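You operate a simulated robot arm through the tools that you are given. There is no shell and no other tool.

Carry out the task below with a simulated robot arm. There is one attempt and no reset: what you move stays moved.

JOB
Press the green and blue blocks down into their marked gaps.
Fine: each in the gap with its colour; slide the yellow bridge over them last.

Only the result counts: the job must be done as asked and must still hold three seconds after the hand-in. Knocking over, shifting, dropping, spilling or breaking anything else fails it.

ROBOT AND FRAMES
A 6-joint arm with a two-finger parallel gripper, fixed in place. Base frame: the origin is at the foot of the arm, x ahead of it, y to its left, z up. Lengths are in cm, angles in degrees, forces in N, time in s.
With the tool pointing down near the work surface it reaches from about 16 to 40 cm from the base axis. Its first joint turns from -66.0 to 66.0 degrees. Payload 1.57 kg.
The tool frame sits at the grasp point between the pads (the TCP): z along the fingers, y along the line on which they close. The tips reach 3 cm beyond it. The gripper opens to 8 cm. The fingers are 1.7 cm wide and 1.2 cm thick; the gripper's body (4 by 8.2 cm) begins 8 cm behind the TCP.
Orientation is that of the tool frame in the base frame, as a unit quaternion [w, x, y, z]. With the fingers straight down and closing along the base's y, the tool's x points along the base's -x, its y along +y and its z along -z.

CONTROLS
- The arm moves only by the tool step_arm. Its argument "motion" is a list of rows, each a list of 6 numbers: the shift along the base's x, y, z in units of 20 mm (1.0 is 20 mm), then the turn, a rotation vector about the base's x, y, z in units of 4 degrees (1.0 is 4 degrees). In form: [[x, y, z, wx, wy, wz], ...]. A call has 1 to 20 rows; each row shifts and turns the commanded pose from where the row before left it. "hand" is the gripper command, from -1 (fully open) to 1 (shut), values between in proportion, set as the call begins (left out, the last holds). A call with a number of a shift or a turn outside -1 to 1 is refused whole. A row lasts 0.2 s, in which the tool goes at most 5 cm and 8.6 degrees; a call with a longer step from one row to the next is refused whole, and so is a gripper value outside its range. A pose out of reach is approached as far as the arm can. The call stops where the force on the tool passes 70 N (or 10 N more than at its start, if that is more) or the arm is blocked; 0.2 s more then pass. Each finger travels about 15.3 cm/s and halts on what it meets, pressing with about 35 N; the grip force reading is that of the motor and also rises with nothing between the fingers. The clock runs only during rows and for 0.2 s after the last one: add rows that do not move to give the fingers time. It gives the time, the measured TCP pose, the force on the tool (base axes), the opening and the grip force at its end, in the units of the frame above (readings bear some noise), with the torque about the TCP (base axes, N m) and any sound that the robot's microphone picked up.
- Cameras (640 x 400 px; columns grow to the right, rows downward): "scene" is fixed at [5.85, -33.23, 41.86]; the picture's right is [0.86, -0.52, 0.00], its down [-0.33, -0.55, -0.76] and it looks along [0.39, 0.65, -0.65] (base axes); focal length 214 px, centre (320, 200). "wrist" rides on the gripper at [7.2, -0.7, -12.2] in the tool frame; the picture's right is [0.09, 1.00, 0.00], its down [-0.84, 0.08, -0.54] and it looks along [-0.54, 0.05, 0.84] (tool axes); focal length 238 px, centre (320, 200). There is no depth. A picture from a camera that has moved, and an enlarged one, comes with that camera's place and axes in the base frame and with its lens. The place of the scene camera against the robot may be out by one fixed shift of up to 1.8 cm in any direction.
- grab_frame(camera): a new picture of that camera. The clock stands still meanwhile.
- zoom(camera, box): a new picture of the part [left, top, right, bottom] of that camera's present view, enlarged. The clock stands still meanwhile.
- close_job(): hands the job in; it is judged then, once.

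Places have to be worked out from the pictures, the camera data and where the tool is seen. Open the gripper and draw the arm clear of the work before you hand the job in, unless the task says otherwise.

The tools are called after ">>>" as a command line: name --pt "numbers of a row" for each row, then --argument value for the rest, lists and objects as JSON in quotes. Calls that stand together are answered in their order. step_arm: Moves the arm, as the interface text tells. Its arguments: {"type":"object","properties":{"motion":{"type":"array"},"hand":{"type":"number"}},"required":["motion"]} The other tools are called the same way: grab_frame (camera) takes a picture; zoom (camera, box) takes an enlarged picture of a part of a camera's view; close_job () hands the job in.

At the start:

```text
clock: 0.0
tcp_pos: [28.05, 0.03, 22.97]
tool_rot: [0.001, 0.0, 1.0, 0.0]
contact_force: [0.3, 0.2, 0.2]
ft_torque: [0.03, 0.03, -0.01]
opening: 7.98
grip_force: 0.0
```

scene: 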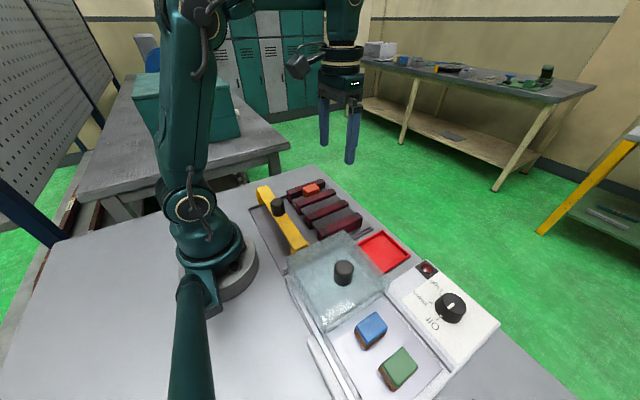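
wrist: 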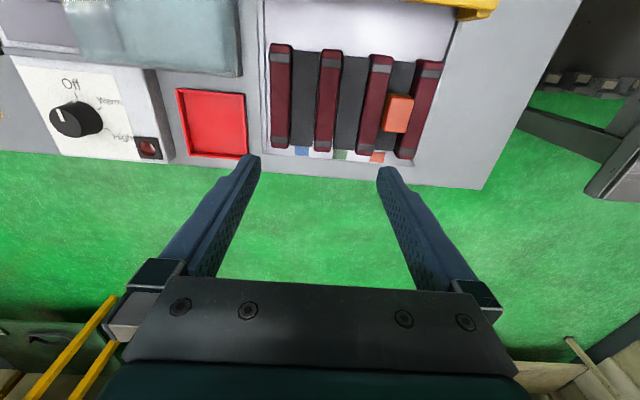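

The scene shows a tray with blue and green blocks, partly under a glass lid, a rack of gaps with a red block, a yellow bridge, and a dial. I'll look more closely before moving anything.

>>> zoom --camera "scene" --box '[240, 160, 400, 260]'

>>> zoom --camera "scene" --box '[270, 230, 510, 400]'

>>> zoom --camera "wrist" --box '[240, 0, 500, 180]'

>>> zoom --camera "wrist" --box '[0, 0, 260, 170]'

```text
4.00 times, centred on (320, 210) of scene
camera zoom: at [5.85, -33.23, 41.86], right [0.86, -0.52, 0.0], down [-0.33, -0.55, -0.76], along [0.39, 0.65, -0.65], focal length 858 px, centre (320, 160)
```

zoom: 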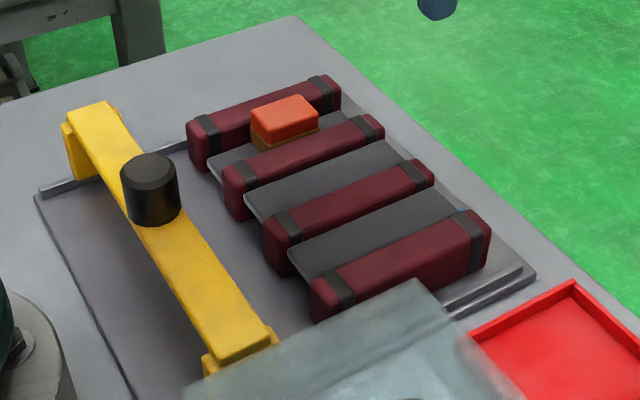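

```text
2.35 times, centred on (390, 315) of scene
camera zoom: at [5.85, -33.23, 41.86], right [0.86, -0.52, 0.0], down [-0.33, -0.55, -0.76], along [0.39, 0.65, -0.65], focal length 505 px, centre (155, -71)
```

zoom: 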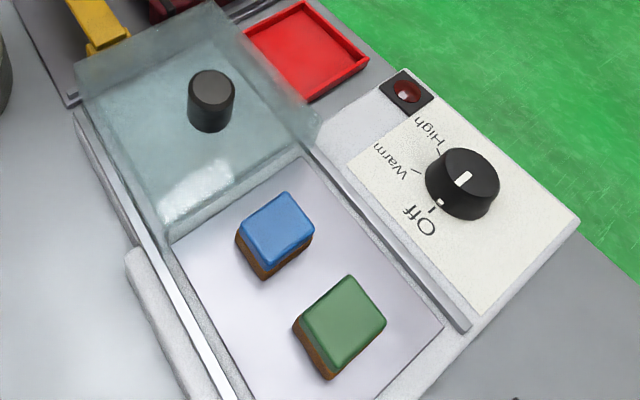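

```text
2.22 times, centred on (370, 90) of wrist
camera zoom: at [20.76, -0.61, 35.21], right [-0.09, 1.0, 0.0], down [0.84, 0.08, 0.54], along [0.54, 0.05, -0.84], focal length 530 px, centre (209, 444)
```

zoom: 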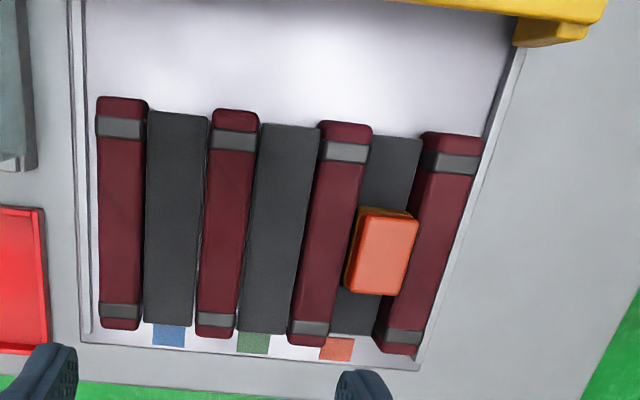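

```text
2.35 times, centred on (130, 85) of wrist
camera zoom: at [20.76, -0.61, 35.21], right [-0.09, 1.0, 0.0], down [0.84, 0.08, 0.54], along [0.54, 0.05, -0.84], focal length 561 px, centre (767, 471)
```

zoom: 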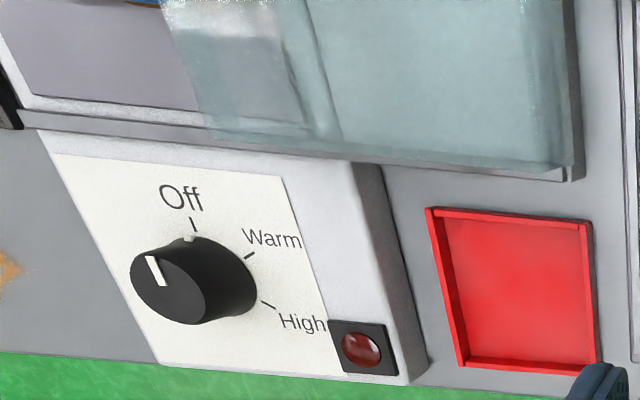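

The gaps run along x with colour marks at roughly y≈-2 (blue), 3.7 (green) and 9.4 (red). I'll back up and stay high so the wrist camera can see the whole rack and bridge.

>>> step_arm --pt "-1 0.4 0 0 0 0" --pt "-1 0.4 0 0 0 0" --pt "-1 0.4 0 0 0 0" --pt "-1 0.4 0 0 0 0" --pt "0 0 0 0 0 0" --hand -1

>>> grab_frame --camera "wrist"

>>> grab_frame --camera "scene"

```text
clock: 1.2
tcp_pos: [19.92, 3.24, 23.08]
tool_rot: [0.0, -0.001, 1.0, 0.0]
contact_force: [0.5, 0.2, 0.4]
ft_torque: [0.01, -0.04, -0.01]
opening: 8.0
grip_force: 0.0
```

```text
taken
camera wrist: at [12.68, 2.56, 35.23], right [-0.09, 1.0, 0.0], down [0.84, 0.08, 0.54], along [0.54, 0.05, -0.84], focal length 238 px, centre (320, 200)
```

wrist: 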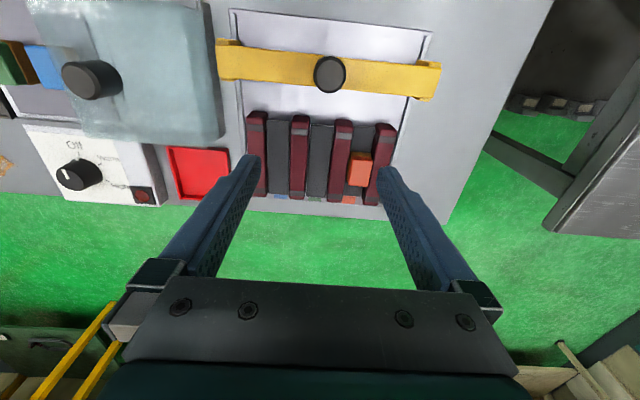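

```text
taken
```

scene: 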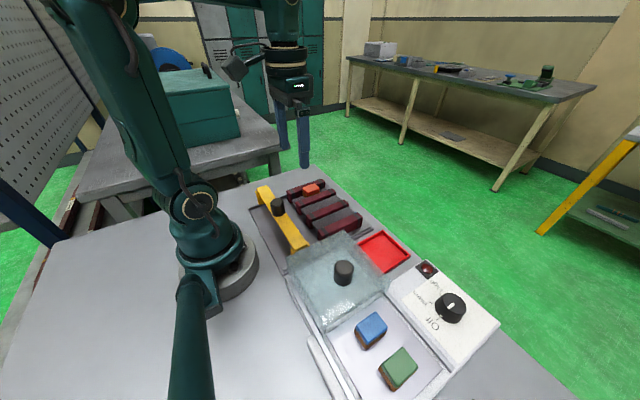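

Now the rack and bridge are both in view. I'll zoom in to measure the bars, gaps, red block and bridge.

>>> zoom --camera "wrist" --box '[210, 0, 450, 150]'

>>> zoom --camera "wrist" --box '[235, 100, 405, 210]'

>>> zoom --camera "wrist" --box '[0, 0, 240, 150]'

```text
2.67 times, centred on (330, 75) of wrist
camera zoom: at [12.68, 2.56, 35.23], right [-0.09, 1.0, 0.0], down [0.84, 0.08, 0.54], along [0.54, 0.05, -0.84], focal length 636 px, centre (293, 533)
```

zoom: 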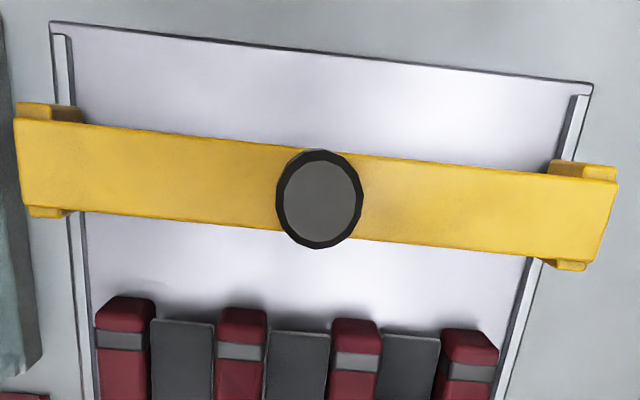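

```text
3.64 times, centred on (320, 155) of wrist
camera zoom: at [12.68, 2.56, 35.23], right [-0.09, 1.0, 0.0], down [0.84, 0.08, 0.54], along [0.54, 0.05, -0.84], focal length 867 px, centre (320, 364)
```

zoom: 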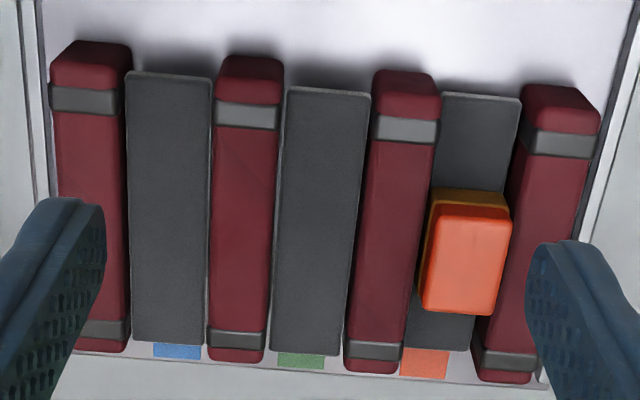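

```text
2.67 times, centred on (120, 75) of wrist
camera zoom: at [12.68, 2.56, 35.23], right [-0.09, 1.0, 0.0], down [0.84, 0.08, 0.54], along [0.54, 0.05, -0.84], focal length 636 px, centre (853, 533)
```

zoom: 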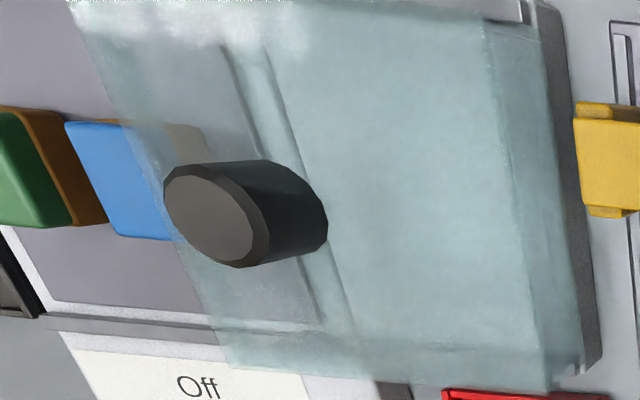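

Axis-aligned gaps sit at about y = -2.1, 3.6 and 9.5, with the pad tops near z≈4.3 and the grey strips near 3.6. The red block is seated at x≈26.9 with its top at about 5.1. I'll now turn the tool -90° about z and swing toward the tray to look at the blue and green blocks.

>>> step_arm --pt "0 -0.4 0 0 0 -1" --pt "0 -0.4 0 0 0 -1" --pt "0 -0.4 0 0 0 -1" --pt "0 -0.4 0 0 0 -1" --pt "0 -0.4 0 0 0 -1" --pt "0 -0.4 0 0 0 -1" --pt "0 -0.4 0 0 0 -1" --pt "0 -0.4 0 0 0 -1" --pt "0 -0.4 0 0 0 -1" --pt "0 -0.4 0 0 0 -1" --pt "0 -0.4 0 0 0 -1" --pt "0 -0.4 0 0 0 -1" --pt "0 -0.4 0 0 0 -1" --pt "0 -0.4 0 0 0 -1" --pt "0 -0.4 0 0 0 -1" --pt "0 -0.4 0 0 0 -1" --pt "0 -0.4 0 0 0 -1" --pt "0 -0.4 0 0 0 -1" --pt "0 -0.4 0 0 0 -1" --pt "0 0 0 0 0 -1"

>>> step_arm --pt "0 0 0 0 0 -1" --pt "0 0 0 0 0 -1" --pt "0 0 0 0 0 -0.5" --pt "0 0 0 0 0 0"

>>> grab_frame --camera "wrist"

```text
clock: 5.4
tcp_pos: [20.13, -11.96, 23.16]
tool_rot: [0.0, 0.643, 0.766, 0.0]
contact_force: [-0.2, -0.1, 0.0]
ft_torque: [0.01, 0.0, 0.0]
opening: 7.99
grip_force: 0.1
```

```text
clock: 6.4
tcp_pos: [20.01, -11.81, 22.95]
tool_rot: [0.001, 0.707, 0.707, 0.0]
contact_force: [-0.7, 0.0, 0.2]
ft_torque: [-0.03, 0.01, -0.01]
opening: 7.99
grip_force: 0.0
```

```text
taken
camera wrist: at [19.27, -4.76, 35.2], right [1.0, 0.09, 0.0], down [0.08, -0.84, 0.54], along [0.05, -0.54, -0.84], focal length 238 px, centre (320, 200)
```

wrist: 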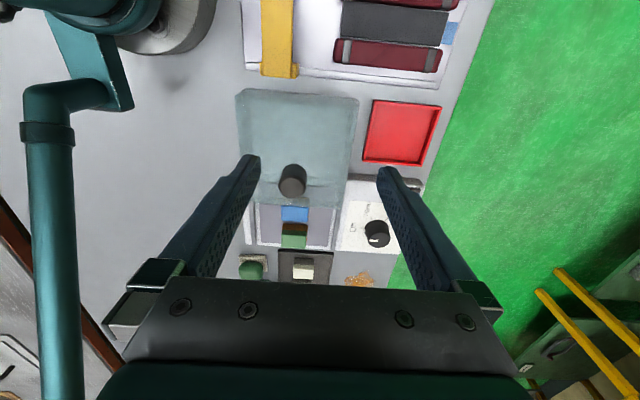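

There are more objects past the tray (something green, and a black item with a white top). I'll zoom in on that area.

>>> zoom --camera "wrist" --box '[220, 150, 400, 290]'

>>> zoom --camera "wrist" --box '[220, 0, 480, 170]'

>>> grab_frame --camera "scene"

```text
2.86 times, centred on (310, 220) of wrist
camera zoom: at [19.27, -4.76, 35.2], right [1.0, 0.09, 0.0], down [0.08, -0.84, 0.54], along [0.05, -0.54, -0.84], focal length 681 px, centre (349, 143)
```

zoom: 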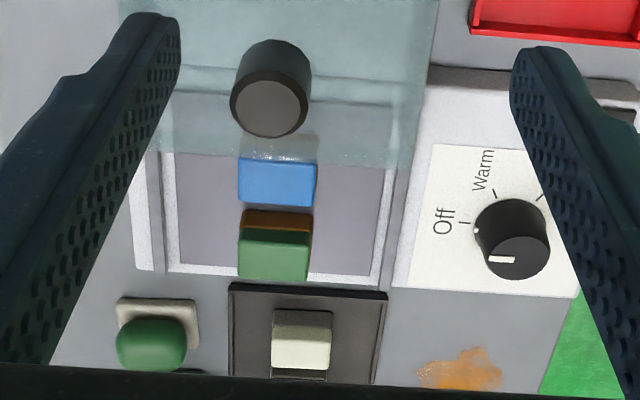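

```text
2.35 times, centred on (350, 85) of wrist
camera zoom: at [19.27, -4.76, 35.2], right [1.0, 0.09, 0.0], down [0.08, -0.84, 0.54], along [0.05, -0.54, -0.84], focal length 561 px, centre (249, 471)
```

zoom: 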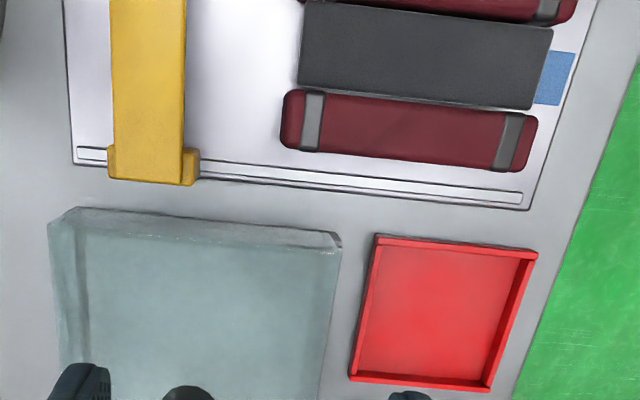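

```text
taken
```

scene: 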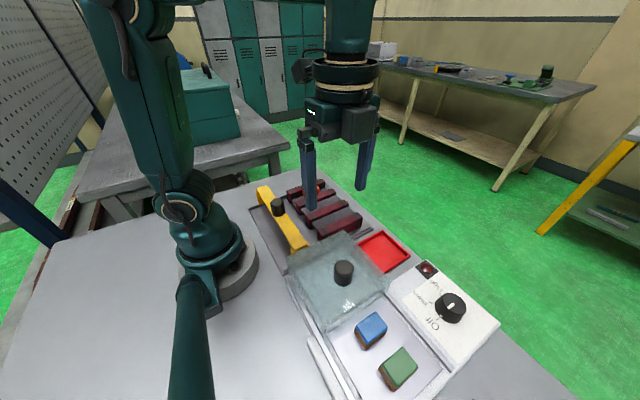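

I triangulate blue at about (17.45, -26.8) and green at about (17.45, -32.4), both axis-aligned, about 4.0 cm in x by 2.9 in y, tops near z≈5.5. The glass lid edge is at y≈-24, so closing along x keeps the fingers clear of it. Next I hover above blue and check.

>>> step_arm --pt "-0.128 -0.75 -0.35 0 0 0" --pt "-0.128 -0.75 -0.35 0 0 0" --pt "-0.128 -0.75 -0.35 0 0 0" --pt "-0.128 -0.75 -0.35 0 0 0" --pt "-0.128 -0.75 -0.35 0 0 0" --pt "-0.128 -0.75 -0.35 0 0 0" --pt "-0.128 -0.75 -0.35 0 0 0" --pt "-0.128 -0.75 -0.35 0 0 0" --pt "-0.128 -0.75 -0.35 0 0 0" --pt "-0.128 -0.75 -0.35 0 0 0" --pt "0 0 0 0 0 0" --hand -0.6

>>> grab_frame --camera "wrist"

>>> grab_frame --camera "scene"

```text
clock: 8.8
tcp_pos: [17.37, -27.01, 16.04]
tool_rot: [0.0, 0.707, 0.707, 0.0]
contact_force: [-0.2, 0.3, -0.2]
ft_torque: [-0.01, 0.02, 0.02]
opening: 6.41
grip_force: 0.1
```

```text
taken
camera wrist: at [16.74, -19.8, 28.23], right [1.0, 0.09, 0.0], down [0.08, -0.84, 0.54], along [0.05, -0.54, -0.84], focal length 238 px, centre (320, 200)
```

wrist: 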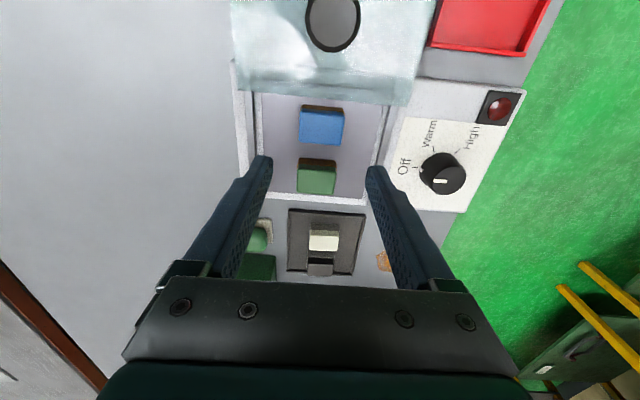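

```text
taken
```

scene: 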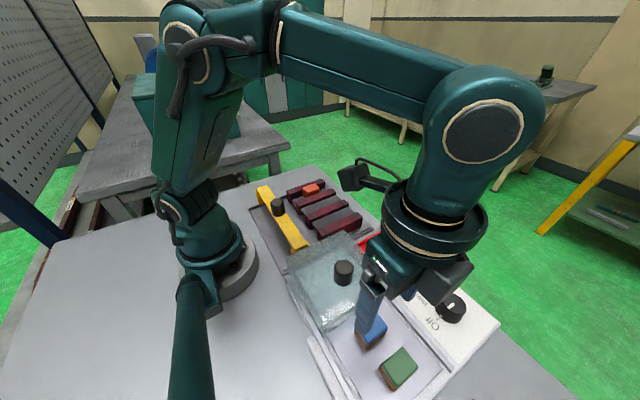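

>>> zoom --camera "wrist" --box '[230, 70, 410, 210]'

```text
2.86 times, centred on (320, 140) of wrist
camera zoom: at [16.74, -19.8, 28.23], right [1.0, 0.09, 0.0], down [0.08, -0.84, 0.54], along [0.05, -0.54, -0.84], focal length 681 px, centre (320, 371)
```

zoom: 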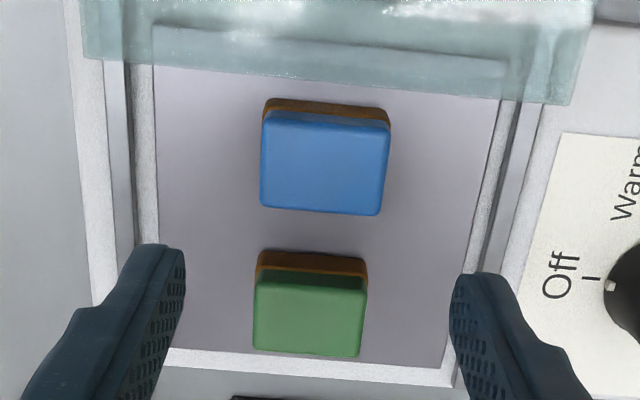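

In the close view blue spans x 15.5–19.4 and y -27.7 to -25.0, and the lid edge is at y≈-23.5. I'll shift +0.6 in y and lower to TCP z≈8, with the tips just around the block top, then check.

>>> step_arm --pt "0 0.3 -0.5 0 0 0" --pt "0 0 -0.7 0 0 0" --pt "0 0 -0.7 0 0 0" --pt "0 0 -0.7 0 0 0" --pt "0 0 -0.7 0 0 0" --pt "0 0 -0.5 0 0 0" --pt "0 0 -0.2 0 0 0" --pt "0 0 0 0 0 0"

>>> grab_frame --camera "wrist"

>>> zoom --camera "scene" --box '[310, 240, 470, 400]'

```text
clock: 10.6
tcp_pos: [17.49, -26.28, 7.9]
tool_rot: [0.0, 0.706, 0.708, 0.0]
contact_force: [-0.7, 0.2, -0.4]
ft_torque: [-0.01, 0.0, -0.01]
opening: 6.38
grip_force: 0.1
```

```text
taken
camera wrist: at [16.73, -19.13, 20.2], right [1.0, 0.09, 0.0], down [0.08, -0.84, 0.54], along [0.05, -0.54, -0.84], focal length 238 px, centre (320, 200)
```

wrist: 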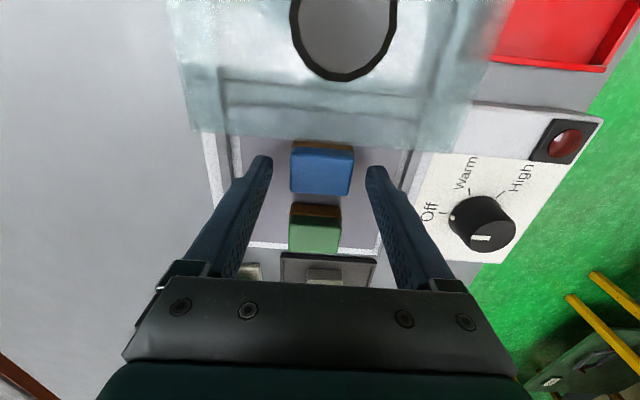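

```text
2.50 times, centred on (390, 320) of scene
camera zoom: at [5.85, -33.23, 41.86], right [0.86, -0.52, 0.0], down [-0.33, -0.55, -0.76], along [0.39, 0.65, -0.65], focal length 536 px, centre (145, -100)
```

zoom: 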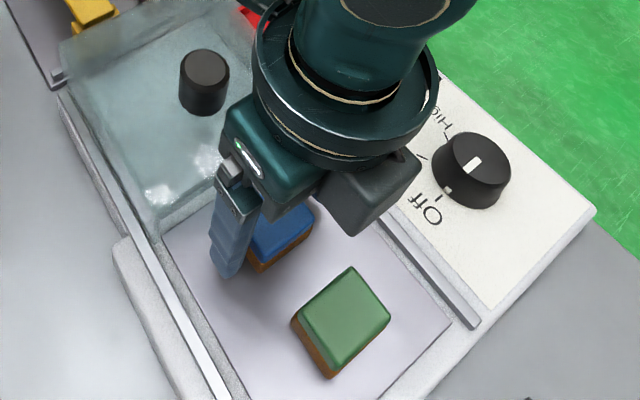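

The block sits centred between the fingers, about 0.2 cm to +y of the tool. I'll nudge +0.2 in y, lower to TCP z≈6.7, and close on blue.

>>> step_arm --pt "0 0.1 -0.2 0 0 0" --pt "0 0 -0.2 0 0 0" --pt "0 0 -0.2 0 0 0" --pt "0 0 0 0 0 0"

>>> step_arm --pt "0 0 0 0 0 0" --pt "0 0 0 0 0 0" --pt "0 0 0 0 0 0" --pt "0 0 0 0 0 0" --hand 1

>>> grab_frame --camera "wrist"

```text
clock: 11.6
tcp_pos: [17.44, -26.12, 6.8]
tool_rot: [0.0, 0.707, 0.707, 0.0]
contact_force: [0.8, -0.8, 0.0]
ft_torque: [-0.05, -0.02, -0.02]
opening: 6.42
grip_force: 0.0
```

```text
clock: 12.6
tcp_pos: [17.45, -26.03, 6.85]
tool_rot: [0.0, 0.706, 0.708, 0.0]
contact_force: [-1.0, -0.6, -0.1]
ft_torque: [-0.01, 0.02, 0.0]
opening: 4.09
grip_force: 35.4
```

```text
taken
camera wrist: at [16.72, -18.95, 19.0], right [1.0, 0.09, 0.0], down [0.08, -0.84, 0.54], along [0.05, -0.54, -0.84], focal length 238 px, centre (320, 200)
```

wrist: 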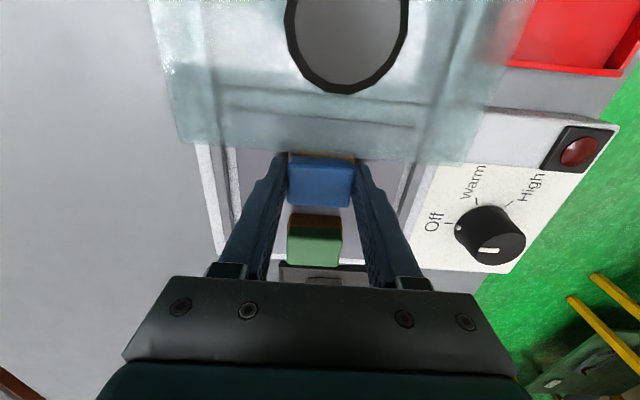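

Gripped at 4.09 cm with 35 N. I'll lift straight up about 10 cm.

>>> step_arm --pt "0 0 0.2 0 0 0" --pt "0 0 0.5 0 0 0" --pt "0 0 0.7 0 0 0" --pt "0 0 0.7 0 0 0" --pt "0 0 0.7 0 0 0" --pt "0 0 0.7 0 0 0" --pt "0 0 0.7 0 0 0" --pt "0 0 0.5 0 0 0" --pt "0 0 0.3 0 0 0" --pt "0 0 0 0 0 0"

>>> grab_frame --camera "wrist"

>>> zoom --camera "scene" --box '[310, 200, 510, 400]'

```text
clock: 14.8
tcp_pos: [17.39, -26.22, 16.7]
tool_rot: [0.0, 0.706, 0.708, 0.0]
contact_force: [-0.2, -0.5, 0.3]
ft_torque: [-0.01, 0.02, 0.01]
opening: 0.03
grip_force: 21.2
```

```text
taken
camera wrist: at [16.67, -18.99, 29.03], right [1.0, 0.09, 0.0], down [0.08, -0.84, 0.54], along [0.05, -0.54, -0.84], focal length 238 px, centre (320, 200)
```

wrist: 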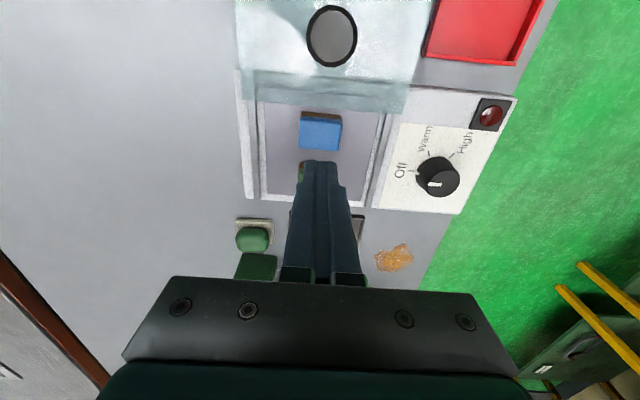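

```text
2.00 times, centred on (410, 300) of scene
camera zoom: at [5.85, -33.23, 41.86], right [0.86, -0.52, 0.0], down [-0.33, -0.55, -0.76], along [0.39, 0.65, -0.65], focal length 429 px, centre (140, 0)
```

zoom: 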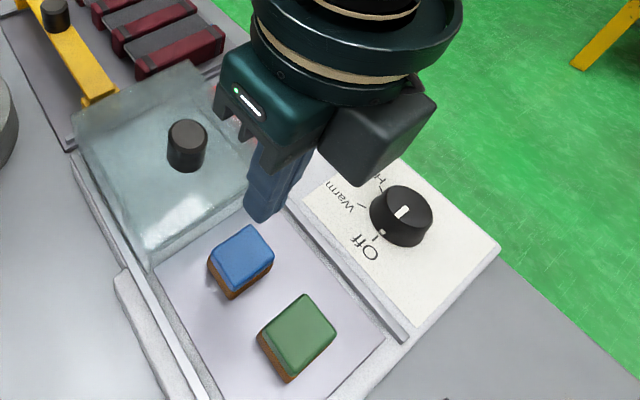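

The fingers closed on nothing during the lift: blue slipped out and is still in the tray. I'll check how it sits now and how deep my grip really was.

>>> zoom --camera "wrist" --box '[240, 60, 400, 180]'

>>> zoom --camera "scene" --box '[340, 300, 440, 400]'

```text
3.33 times, centred on (320, 120) of wrist
camera zoom: at [16.67, -18.99, 29.03], right [1.0, 0.09, 0.0], down [0.08, -0.84, 0.54], along [0.05, -0.54, -0.84], focal length 794 px, centre (320, 467)
```

zoom: 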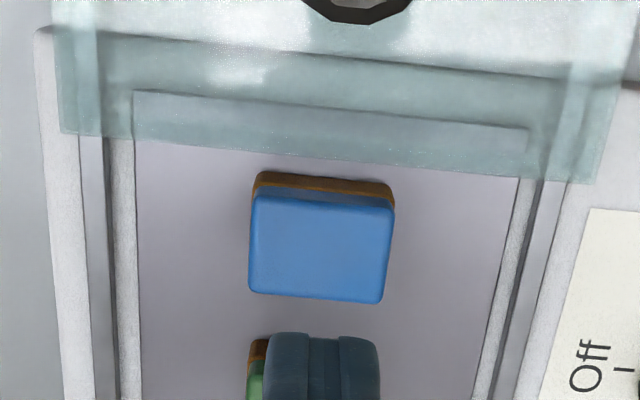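

```text
4.00 times, centred on (390, 350) of scene
camera zoom: at [5.85, -33.23, 41.86], right [0.86, -0.52, 0.0], down [-0.33, -0.55, -0.76], along [0.39, 0.65, -0.65], focal length 858 px, centre (40, -400)
```

zoom: 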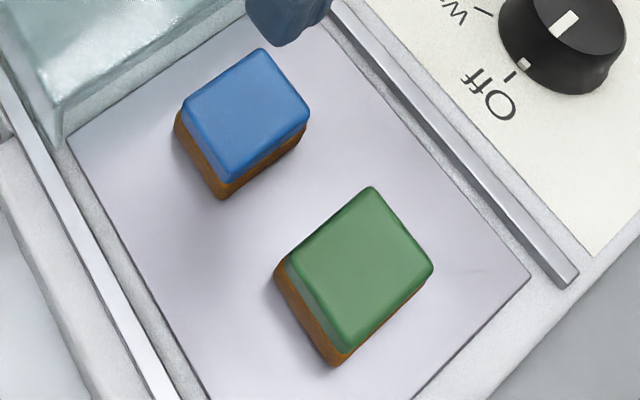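

The grip covered nearly the full block height (plate z≈3.5, block ~2.2 tall), yet the block didn't move at all, so something may be holding it down. I'll look at the controls beside the tray before trying again.

>>> zoom --camera "wrist" --box '[220, 190, 440, 290]'

>>> zoom --camera "wrist" --box '[370, 80, 530, 220]'

```text
2.91 times, centred on (330, 240) of wrist
camera zoom: at [16.67, -18.99, 29.03], right [1.0, 0.09, 0.0], down [0.08, -0.84, 0.54], along [0.05, -0.54, -0.84], focal length 693 px, centre (291, 84)
```

zoom: 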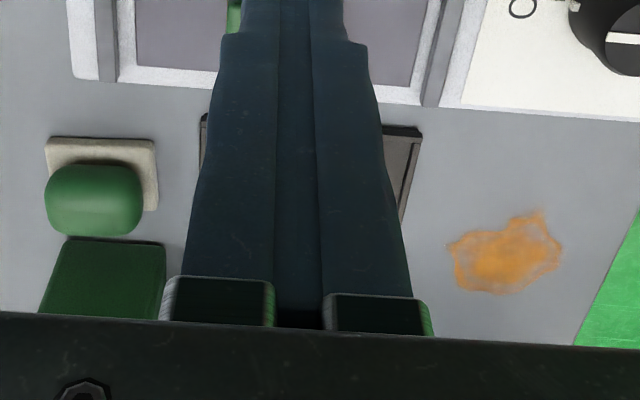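

```text
2.86 times, centred on (450, 150) of wrist
camera zoom: at [16.67, -18.99, 29.03], right [1.0, 0.09, 0.0], down [0.08, -0.84, 0.54], along [0.05, -0.54, -0.84], focal length 681 px, centre (-51, 343)
```

zoom: 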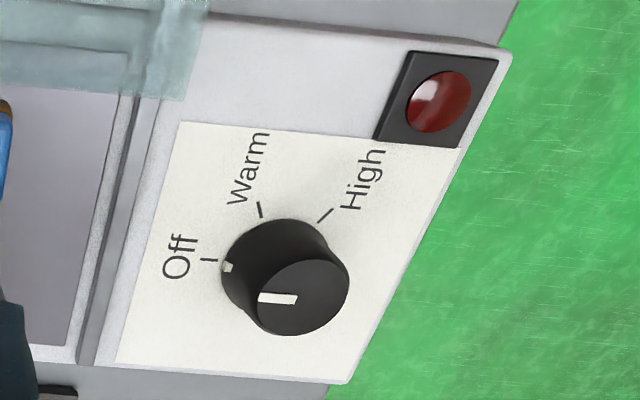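

The dial reads Off and the lamp is dark. To find out whether blue is stuck or just slippery, I'll regrip it and pull up only a few millimetres while reading the force.

>>> step_arm --pt "0 -0.05 -0.3 0 0 0" --pt "0 0 -0.8 0 0 0" --pt "0 0 -0.8 0 0 0" --pt "0 0 -0.8 0 0 0" --pt "0 0 -0.8 0 0 0" --pt "0 0 -0.8 0 0 0" --pt "0 0 -0.5 0 0 0" --pt "0 0 -0.2 0 0 0" --pt "0 0 0 0 0 0" --hand -0.6

>>> step_arm --pt "0 0 0 0 0 0" --pt "0 0 0 0 0 0" --pt "0 0 0 0 0 0" --pt "0 0 0 0 0 0" --hand 1

>>> step_arm --pt "0 0 0.05 0 0 0" --pt "0 0 0.05 0 0 0"

```text
clock: 16.8
tcp_pos: [17.51, -26.33, 6.75]
tool_rot: [0.0, 0.707, 0.708, -0.001]
contact_force: [-0.2, -0.2, 0.4]
ft_torque: [0.03, 0.02, -0.01]
opening: 6.41
grip_force: 0.1
```

```text
clock: 17.8
tcp_pos: [17.48, -26.24, 6.73]
tool_rot: [0.0, 0.706, 0.708, -0.001]
contact_force: [0.4, 0.2, -0.3]
ft_torque: [0.0, -0.01, -0.02]
opening: 4.11
grip_force: 35.3
```

```text
clock: 18.4
tcp_pos: [17.35, -26.34, 7.11]
tool_rot: [0.0, 0.706, 0.708, 0.0]
contact_force: [-0.7, -0.3, -0.4]
ft_torque: [0.0, -0.03, 0.05]
opening: 4.08
grip_force: 35.3
```

The 2 mm pull shows no resistance at all, so blue isn't stuck. I'll lift 6 mm more and look at whether it follows or slides.

>>> step_arm --pt "0 0 0.05 0 0 0" --pt "0 0 0.05 0 0 0" --pt "0 0 0.1 0 0 0" --pt "0 0 0.1 0 0 0"

>>> zoom --camera "wrist" --box '[220, 100, 420, 260]'

>>> zoom --camera "scene" --box '[340, 290, 440, 390]'

```text
clock: 19.4
tcp_pos: [17.44, -26.09, 7.6]
tool_rot: [0.0, 0.707, 0.707, 0.0]
contact_force: [-0.3, 0.1, 0.0]
ft_torque: [-0.05, -0.01, -0.01]
opening: 4.09
grip_force: 35.1
```

```text
2.50 times, centred on (320, 180) of wrist
camera zoom: at [16.68, -19.04, 19.78], right [1.0, 0.09, 0.0], down [0.08, -0.84, 0.54], along [0.05, -0.54, -0.84], focal length 596 px, centre (320, 250)
```

zoom: 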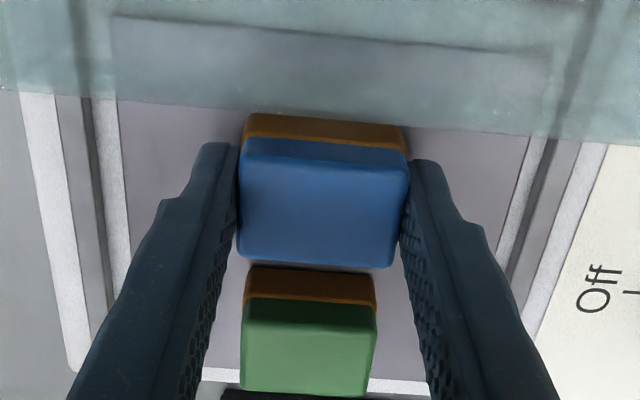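

```text
4.00 times, centred on (390, 340) of scene
camera zoom: at [5.85, -33.23, 41.86], right [0.86, -0.52, 0.0], down [-0.33, -0.55, -0.76], along [0.39, 0.65, -0.65], focal length 858 px, centre (40, -360)
```

zoom: 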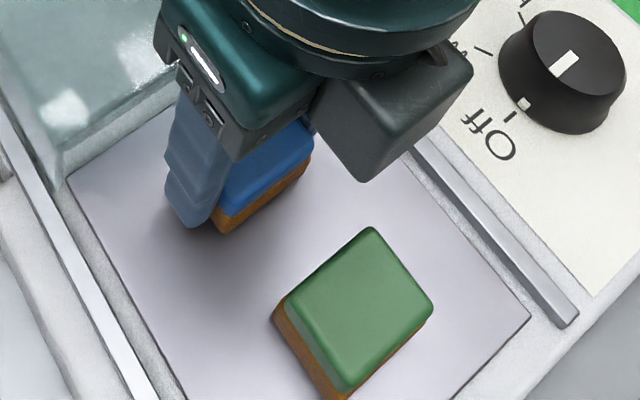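

Blue's bottom corner has moved up in the scene picture, so it is rising with the fingers this time. I'll hold still for a second to see whether it creeps downward.

>>> step_arm --pt "0 0 0 0 0 0" --pt "0 0 0 0 0 0" --pt "0 0 0 0 0 0" --pt "0 0 0 0 0 0" --pt "0 0 0 0 0 0" --pt "0 0 0 0 0 0"

>>> zoom --camera "wrist" --box '[220, 100, 420, 260]'

>>> zoom --camera "scene" --box '[340, 290, 440, 390]'

```text
clock: 20.8
tcp_pos: [17.34, -26.22, 7.52]
tool_rot: [0.001, 0.707, 0.707, 0.0]
contact_force: [-0.5, 0.3, -0.3]
ft_torque: [0.03, 0.0, 0.01]
opening: 4.14
grip_force: 35.0
```

```text
2.50 times, centred on (320, 180) of wrist
camera zoom: at [16.69, -19.04, 19.78], right [1.0, 0.09, 0.0], down [0.08, -0.84, 0.54], along [0.05, -0.54, -0.84], focal length 596 px, centre (320, 250)
```

zoom: 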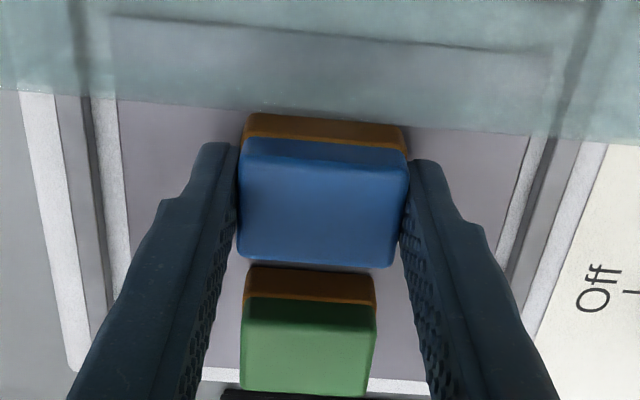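

```text
4.00 times, centred on (390, 340) of scene
camera zoom: at [5.85, -33.23, 41.86], right [0.86, -0.52, 0.0], down [-0.33, -0.55, -0.76], along [0.39, 0.65, -0.65], focal length 858 px, centre (40, -360)
```

zoom: 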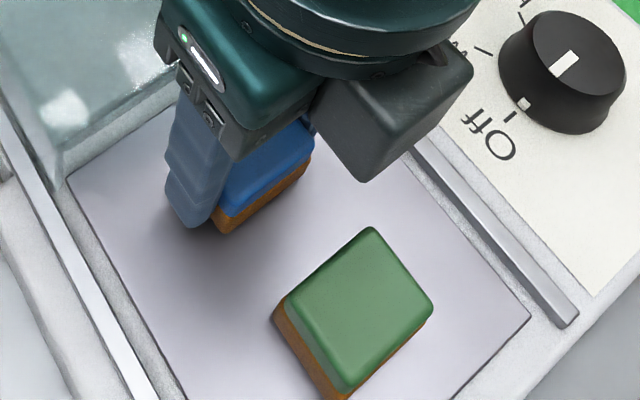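

It stays exactly in place relative to the fingers and isn't creeping. I'll continue lifting gently in stages and watch the opening.

>>> step_arm --pt "0 0 0.1 0 0 0" --pt "0 0 0.2 0 0 0" --pt "0 0 0.2 0 0 0" --pt "0 0 0.2 0 0 0" --pt "0 0 0.1 0 0 0" --pt "0 0 0 0 0 0"

>>> zoom --camera "wrist" --box '[220, 100, 420, 260]'

```text
clock: 22.2
tcp_pos: [17.35, -26.2, 9.15]
tool_rot: [0.0, 0.707, 0.707, 0.0]
contact_force: [-1.1, 0.6, -1.0]
ft_torque: [0.01, -0.01, 0.0]
opening: 4.1
grip_force: 34.8
```

```text
2.50 times, centred on (320, 180) of wrist
camera zoom: at [16.68, -19.05, 21.4], right [1.0, 0.09, 0.0], down [0.08, -0.84, 0.54], along [0.05, -0.54, -0.84], focal length 596 px, centre (320, 250)
```

zoom: 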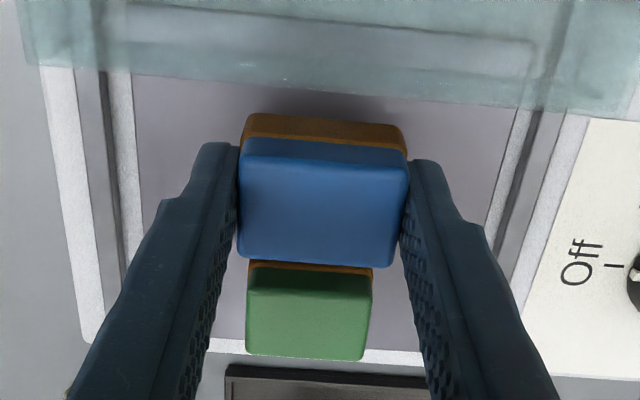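

Blue is firmly in the grip and clear of the plate. I'll keep lifting at this gentle pace to about z=17.

>>> step_arm --pt "0 0 0.2 0 0 0" --pt "0 0 0.3 0 0 0" --pt "0 0 0.3 0 0 0" --pt "0 0 0.3 0 0 0" --pt "0 0 0.3 0 0 0" --pt "0 0 0.3 0 0 0" --pt "0 0 0.3 0 0 0" --pt "0 0 0.3 0 0 0" --pt "0 0 0.3 0 0 0" --pt "0 0 0.3 0 0 0" --pt "0 0 0.3 0 0 0" --pt "0 0 0.3 0 0 0" --pt "0 0 0.3 0 0 0" --pt "0 0 0.2 0 0 0" --pt "0 0 0 0 0 0"

>>> grab_frame --camera "wrist"

```text
clock: 25.4
tcp_pos: [17.34, -26.41, 17.25]
tool_rot: [0.0, 0.707, 0.707, 0.0]
contact_force: [0.2, -0.3, -0.5]
ft_torque: [0.03, -0.01, 0.02]
opening: 4.08
grip_force: 35.2
```

```text
taken
camera wrist: at [16.66, -19.06, 29.42], right [1.0, 0.09, 0.0], down [0.08, -0.84, 0.54], along [0.05, -0.54, -0.84], focal length 238 px, centre (320, 200)
```

wrist: 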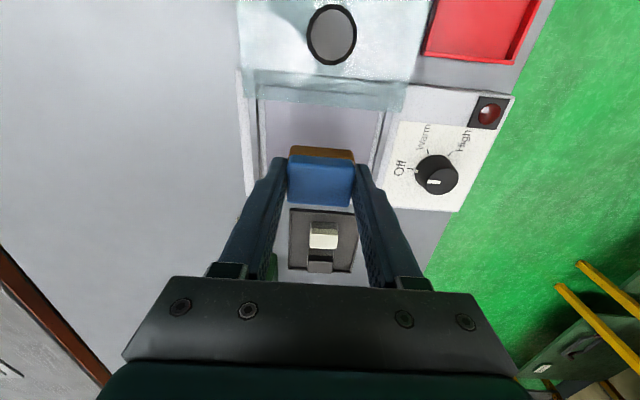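

Blue is holding at z≈17. I'll carry it at this height to above the blue gap, at about (26.95, -1.95).

>>> step_arm --pt "0.1 0.3 0 0 0 0" --pt "0.2 0.5 0 0 0 0" --pt "0.25 0.65 0 0 0 0" --pt "0.25 0.65 0 0 0 0" --pt "0.25 0.65 0 0 0 0" --pt "0.25 0.65 0 0 0 0" --pt "0.25 0.65 0 0 0 0" --pt "0.25 0.65 0 0 0 0" --pt "0.25 0.65 0 0 0 0" --pt "0.25 0.65 0 0 0 0" --pt "0.25 0.65 0 0 0 0" --pt "0.25 0.65 0 0 0 0" --pt "0.25 0.65 0 0 0 0" --pt "0.25 0.65 0 0 0 0" --pt "0.25 0.65 0 0 0 0" --pt "0.25 0.65 0 0 0 0" --pt "0.25 0.65 0 0 0 0" --pt "0.25 0.65 0 0 0 0" --pt "0.25 0.65 0 0 0 0" --pt "0.18 0.31 0 0 0 0"

>>> step_arm --pt "0 0 0 0 0 0" --pt "0 0 0 0 0 0"

>>> grab_frame --camera "wrist"

>>> grab_frame --camera "scene"

```text
clock: 29.6
tcp_pos: [26.81, -1.94, 17.23]
tool_rot: [0.001, 0.707, 0.707, 0.0]
contact_force: [-0.1, -0.3, -0.5]
ft_torque: [0.01, 0.01, -0.01]
opening: 4.1
grip_force: 34.4
```

```text
clock: 30.2
tcp_pos: [26.91, -1.91, 17.12]
tool_rot: [0.0, 0.706, 0.708, 0.001]
contact_force: [-0.5, -0.8, -0.1]
ft_torque: [0.02, -0.01, 0.0]
opening: 4.09
grip_force: 34.9
```

```text
taken
camera wrist: at [26.13, 5.28, 29.4], right [1.0, 0.09, 0.0], down [0.08, -0.84, 0.54], along [0.05, -0.54, -0.84], focal length 238 px, centre (320, 200)
```

wrist: 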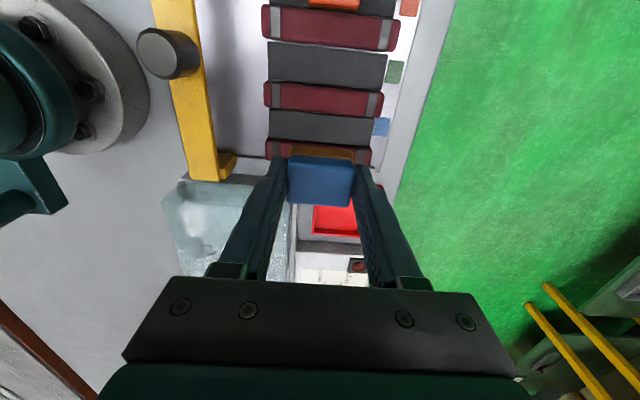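

```text
taken
```

scene: 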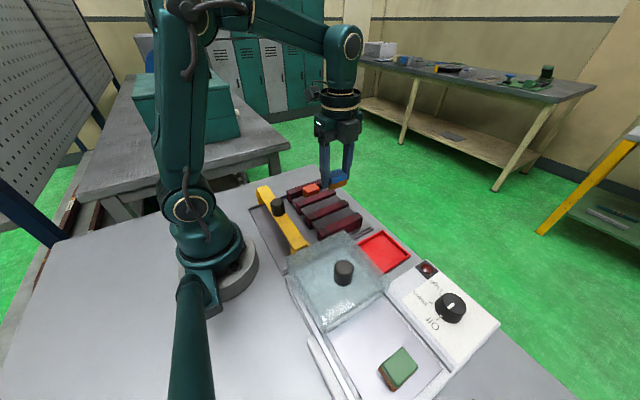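

Blue is above the rack. I'll zoom in to refine where the blue gap is and how the red block sits.

>>> zoom --camera "wrist" --box '[250, 0, 420, 170]'

>>> zoom --camera "scene" --box '[240, 160, 370, 250]'

```text
2.35 times, centred on (335, 85) of wrist
camera zoom: at [26.13, 5.28, 29.4], right [1.0, 0.09, 0.0], down [0.08, -0.84, 0.54], along [0.05, -0.54, -0.84], focal length 561 px, centre (285, 471)
```

zoom: 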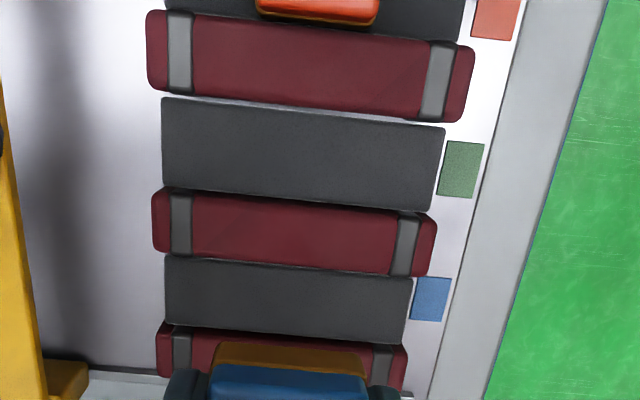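

```text
4.44 times, centred on (305, 205) of scene
camera zoom: at [5.85, -33.23, 41.86], right [0.86, -0.52, 0.0], down [-0.33, -0.55, -0.76], along [0.39, 0.65, -0.65], focal length 953 px, centre (387, 178)
```

zoom: 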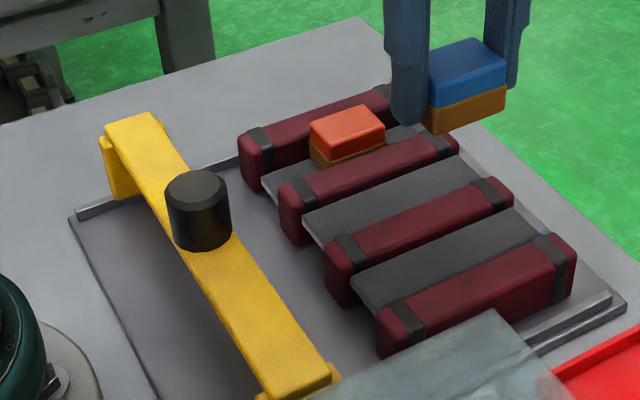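

The blue gap is centred at y≈-2.0 (pads about -3.5 and -0.4 at z≈4.3), with the grey strip surface at z≈3.3. Red's top is at z≈5.1. I'll lower blue to just above the pads, shifting +0.1 in y, and check the alignment.

>>> step_arm --pt "0 0.05 -0.2 0 0 0" --pt "0 0 -0.4 0 0 0" --pt "0 0 -0.4 0 0 0" --pt "0 0 -0.4 0 0 0" --pt "0 0 -0.4 0 0 0" --pt "0 0 -0.4 0 0 0" --pt "0 0 -0.4 0 0 0" --pt "0 0 -0.4 0 0 0" --pt "0 0 -0.4 0 0 0" --pt "0 0 -0.4 0 0 0" --pt "0 0 -0.3 0 0 0" --pt "0 0 -0.2 0 0 0" --pt "0 0 0 0 0 0"

>>> grab_frame --camera "wrist"

>>> zoom --camera "scene" --box '[250, 150, 390, 250]'

>>> zoom --camera "wrist" --box '[220, 80, 420, 260]'

```text
clock: 33.0
tcp_pos: [26.89, -1.84, 8.62]
tool_rot: [0.0, 0.707, 0.708, 0.0]
contact_force: [0.6, 0.2, -1.5]
ft_torque: [0.02, 0.01, 0.02]
opening: 4.1
grip_force: 35.3
```

```text
taken
camera wrist: at [26.16, 5.36, 20.8], right [1.0, 0.09, 0.0], down [0.08, -0.84, 0.54], along [0.05, -0.54, -0.84], focal length 238 px, centre (320, 200)
```

wrist: 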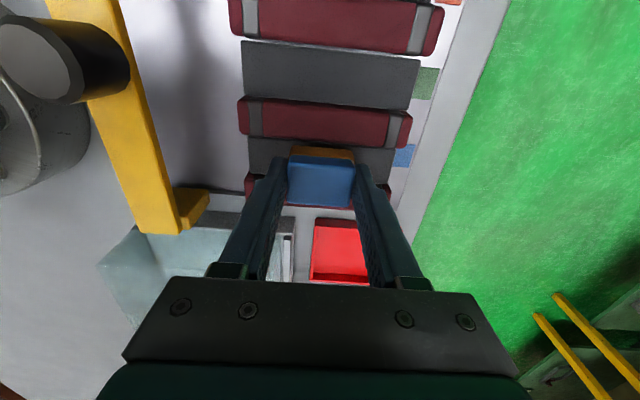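

```text
4.00 times, centred on (320, 200) of scene
camera zoom: at [5.85, -33.23, 41.86], right [0.86, -0.52, 0.0], down [-0.33, -0.55, -0.76], along [0.39, 0.65, -0.65], focal length 858 px, centre (320, 200)
```

zoom: 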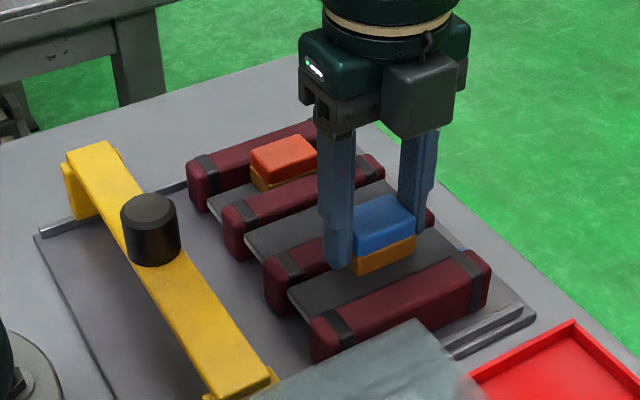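

```text
2.22 times, centred on (320, 170) of wrist
camera zoom: at [26.16, 5.36, 20.8], right [1.0, 0.09, 0.0], down [0.08, -0.84, 0.54], along [0.05, -0.54, -0.84], focal length 530 px, centre (320, 267)
```

zoom: 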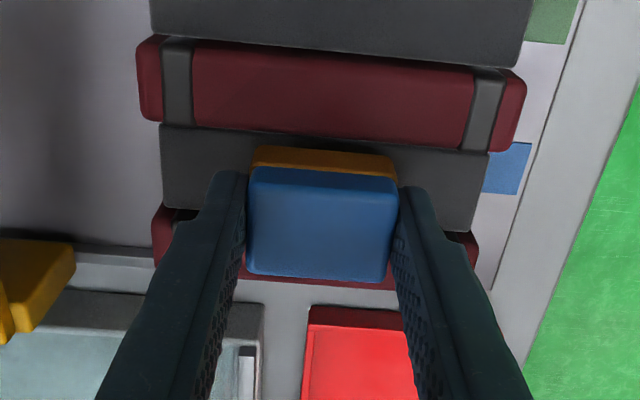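

Blue is lined up over the blue gap (block centre y≈-2.03, x≈26.9). I'll lower it slowly into the gap while reading the force.

>>> step_arm --pt "0 0 -0.15 0 0 0" --pt "0 0 -0.15 0 0 0" --pt "0 0 -0.15 0 0 0" --pt "0 0 -0.1 0 0 0" --pt "0 0 -0.1 0 0 0" --pt "0 0 0 0 0 0"

>>> step_arm --pt "0 0 -0.05 0 0 0" --pt "0 0 -0.05 0 0 0" --pt "0 0 0 0 0 0"

```text
clock: 34.4
tcp_pos: [26.87, -1.89, 7.32]
tool_rot: [0.0, 0.707, 0.707, 0.0]
contact_force: [-2.7, -5.9, 29.0]
ft_torque: [0.28, 0.18, 0.1]
opening: 4.11
grip_force: 35.1
```

```text
clock: 35.2
tcp_pos: [27.01, -1.94, 7.08]
tool_rot: [0.0, 0.707, 0.707, 0.001]
contact_force: [1.5, -7.3, 27.9]
ft_torque: [0.25, 0.06, -0.03]
opening: 4.07
grip_force: 35.4
```

Contact: about 28 N upward and -7 N in y, so the block is touching the +y pad as it enters. I'll look before pressing any further.

>>> zoom --camera "wrist" --box '[220, 80, 420, 260]'

>>> zoom --camera "scene" --box '[280, 170, 380, 240]'

```text
2.22 times, centred on (320, 170) of wrist
camera zoom: at [26.18, 5.37, 19.31], right [1.0, 0.09, 0.0], down [0.08, -0.84, 0.54], along [0.05, -0.54, -0.84], focal length 530 px, centre (320, 267)
```

zoom: 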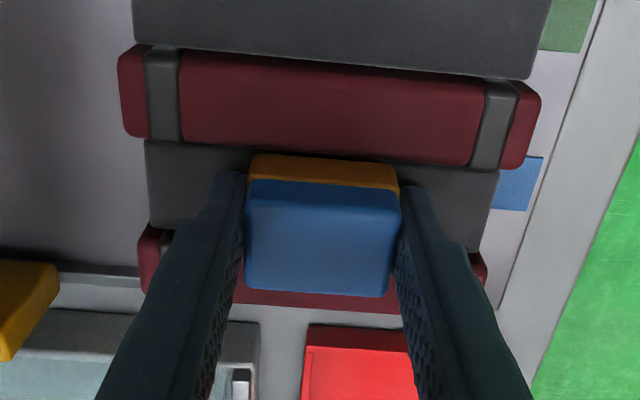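

```text
5.71 times, centred on (330, 205) of scene
camera zoom: at [5.84, -33.23, 41.86], right [0.86, -0.52, 0.0], down [-0.33, -0.55, -0.76], along [0.39, 0.65, -0.65], focal length 1226 px, centre (263, 171)
```

zoom: 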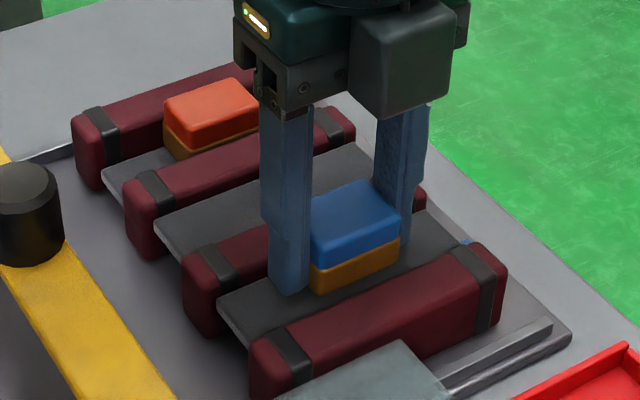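

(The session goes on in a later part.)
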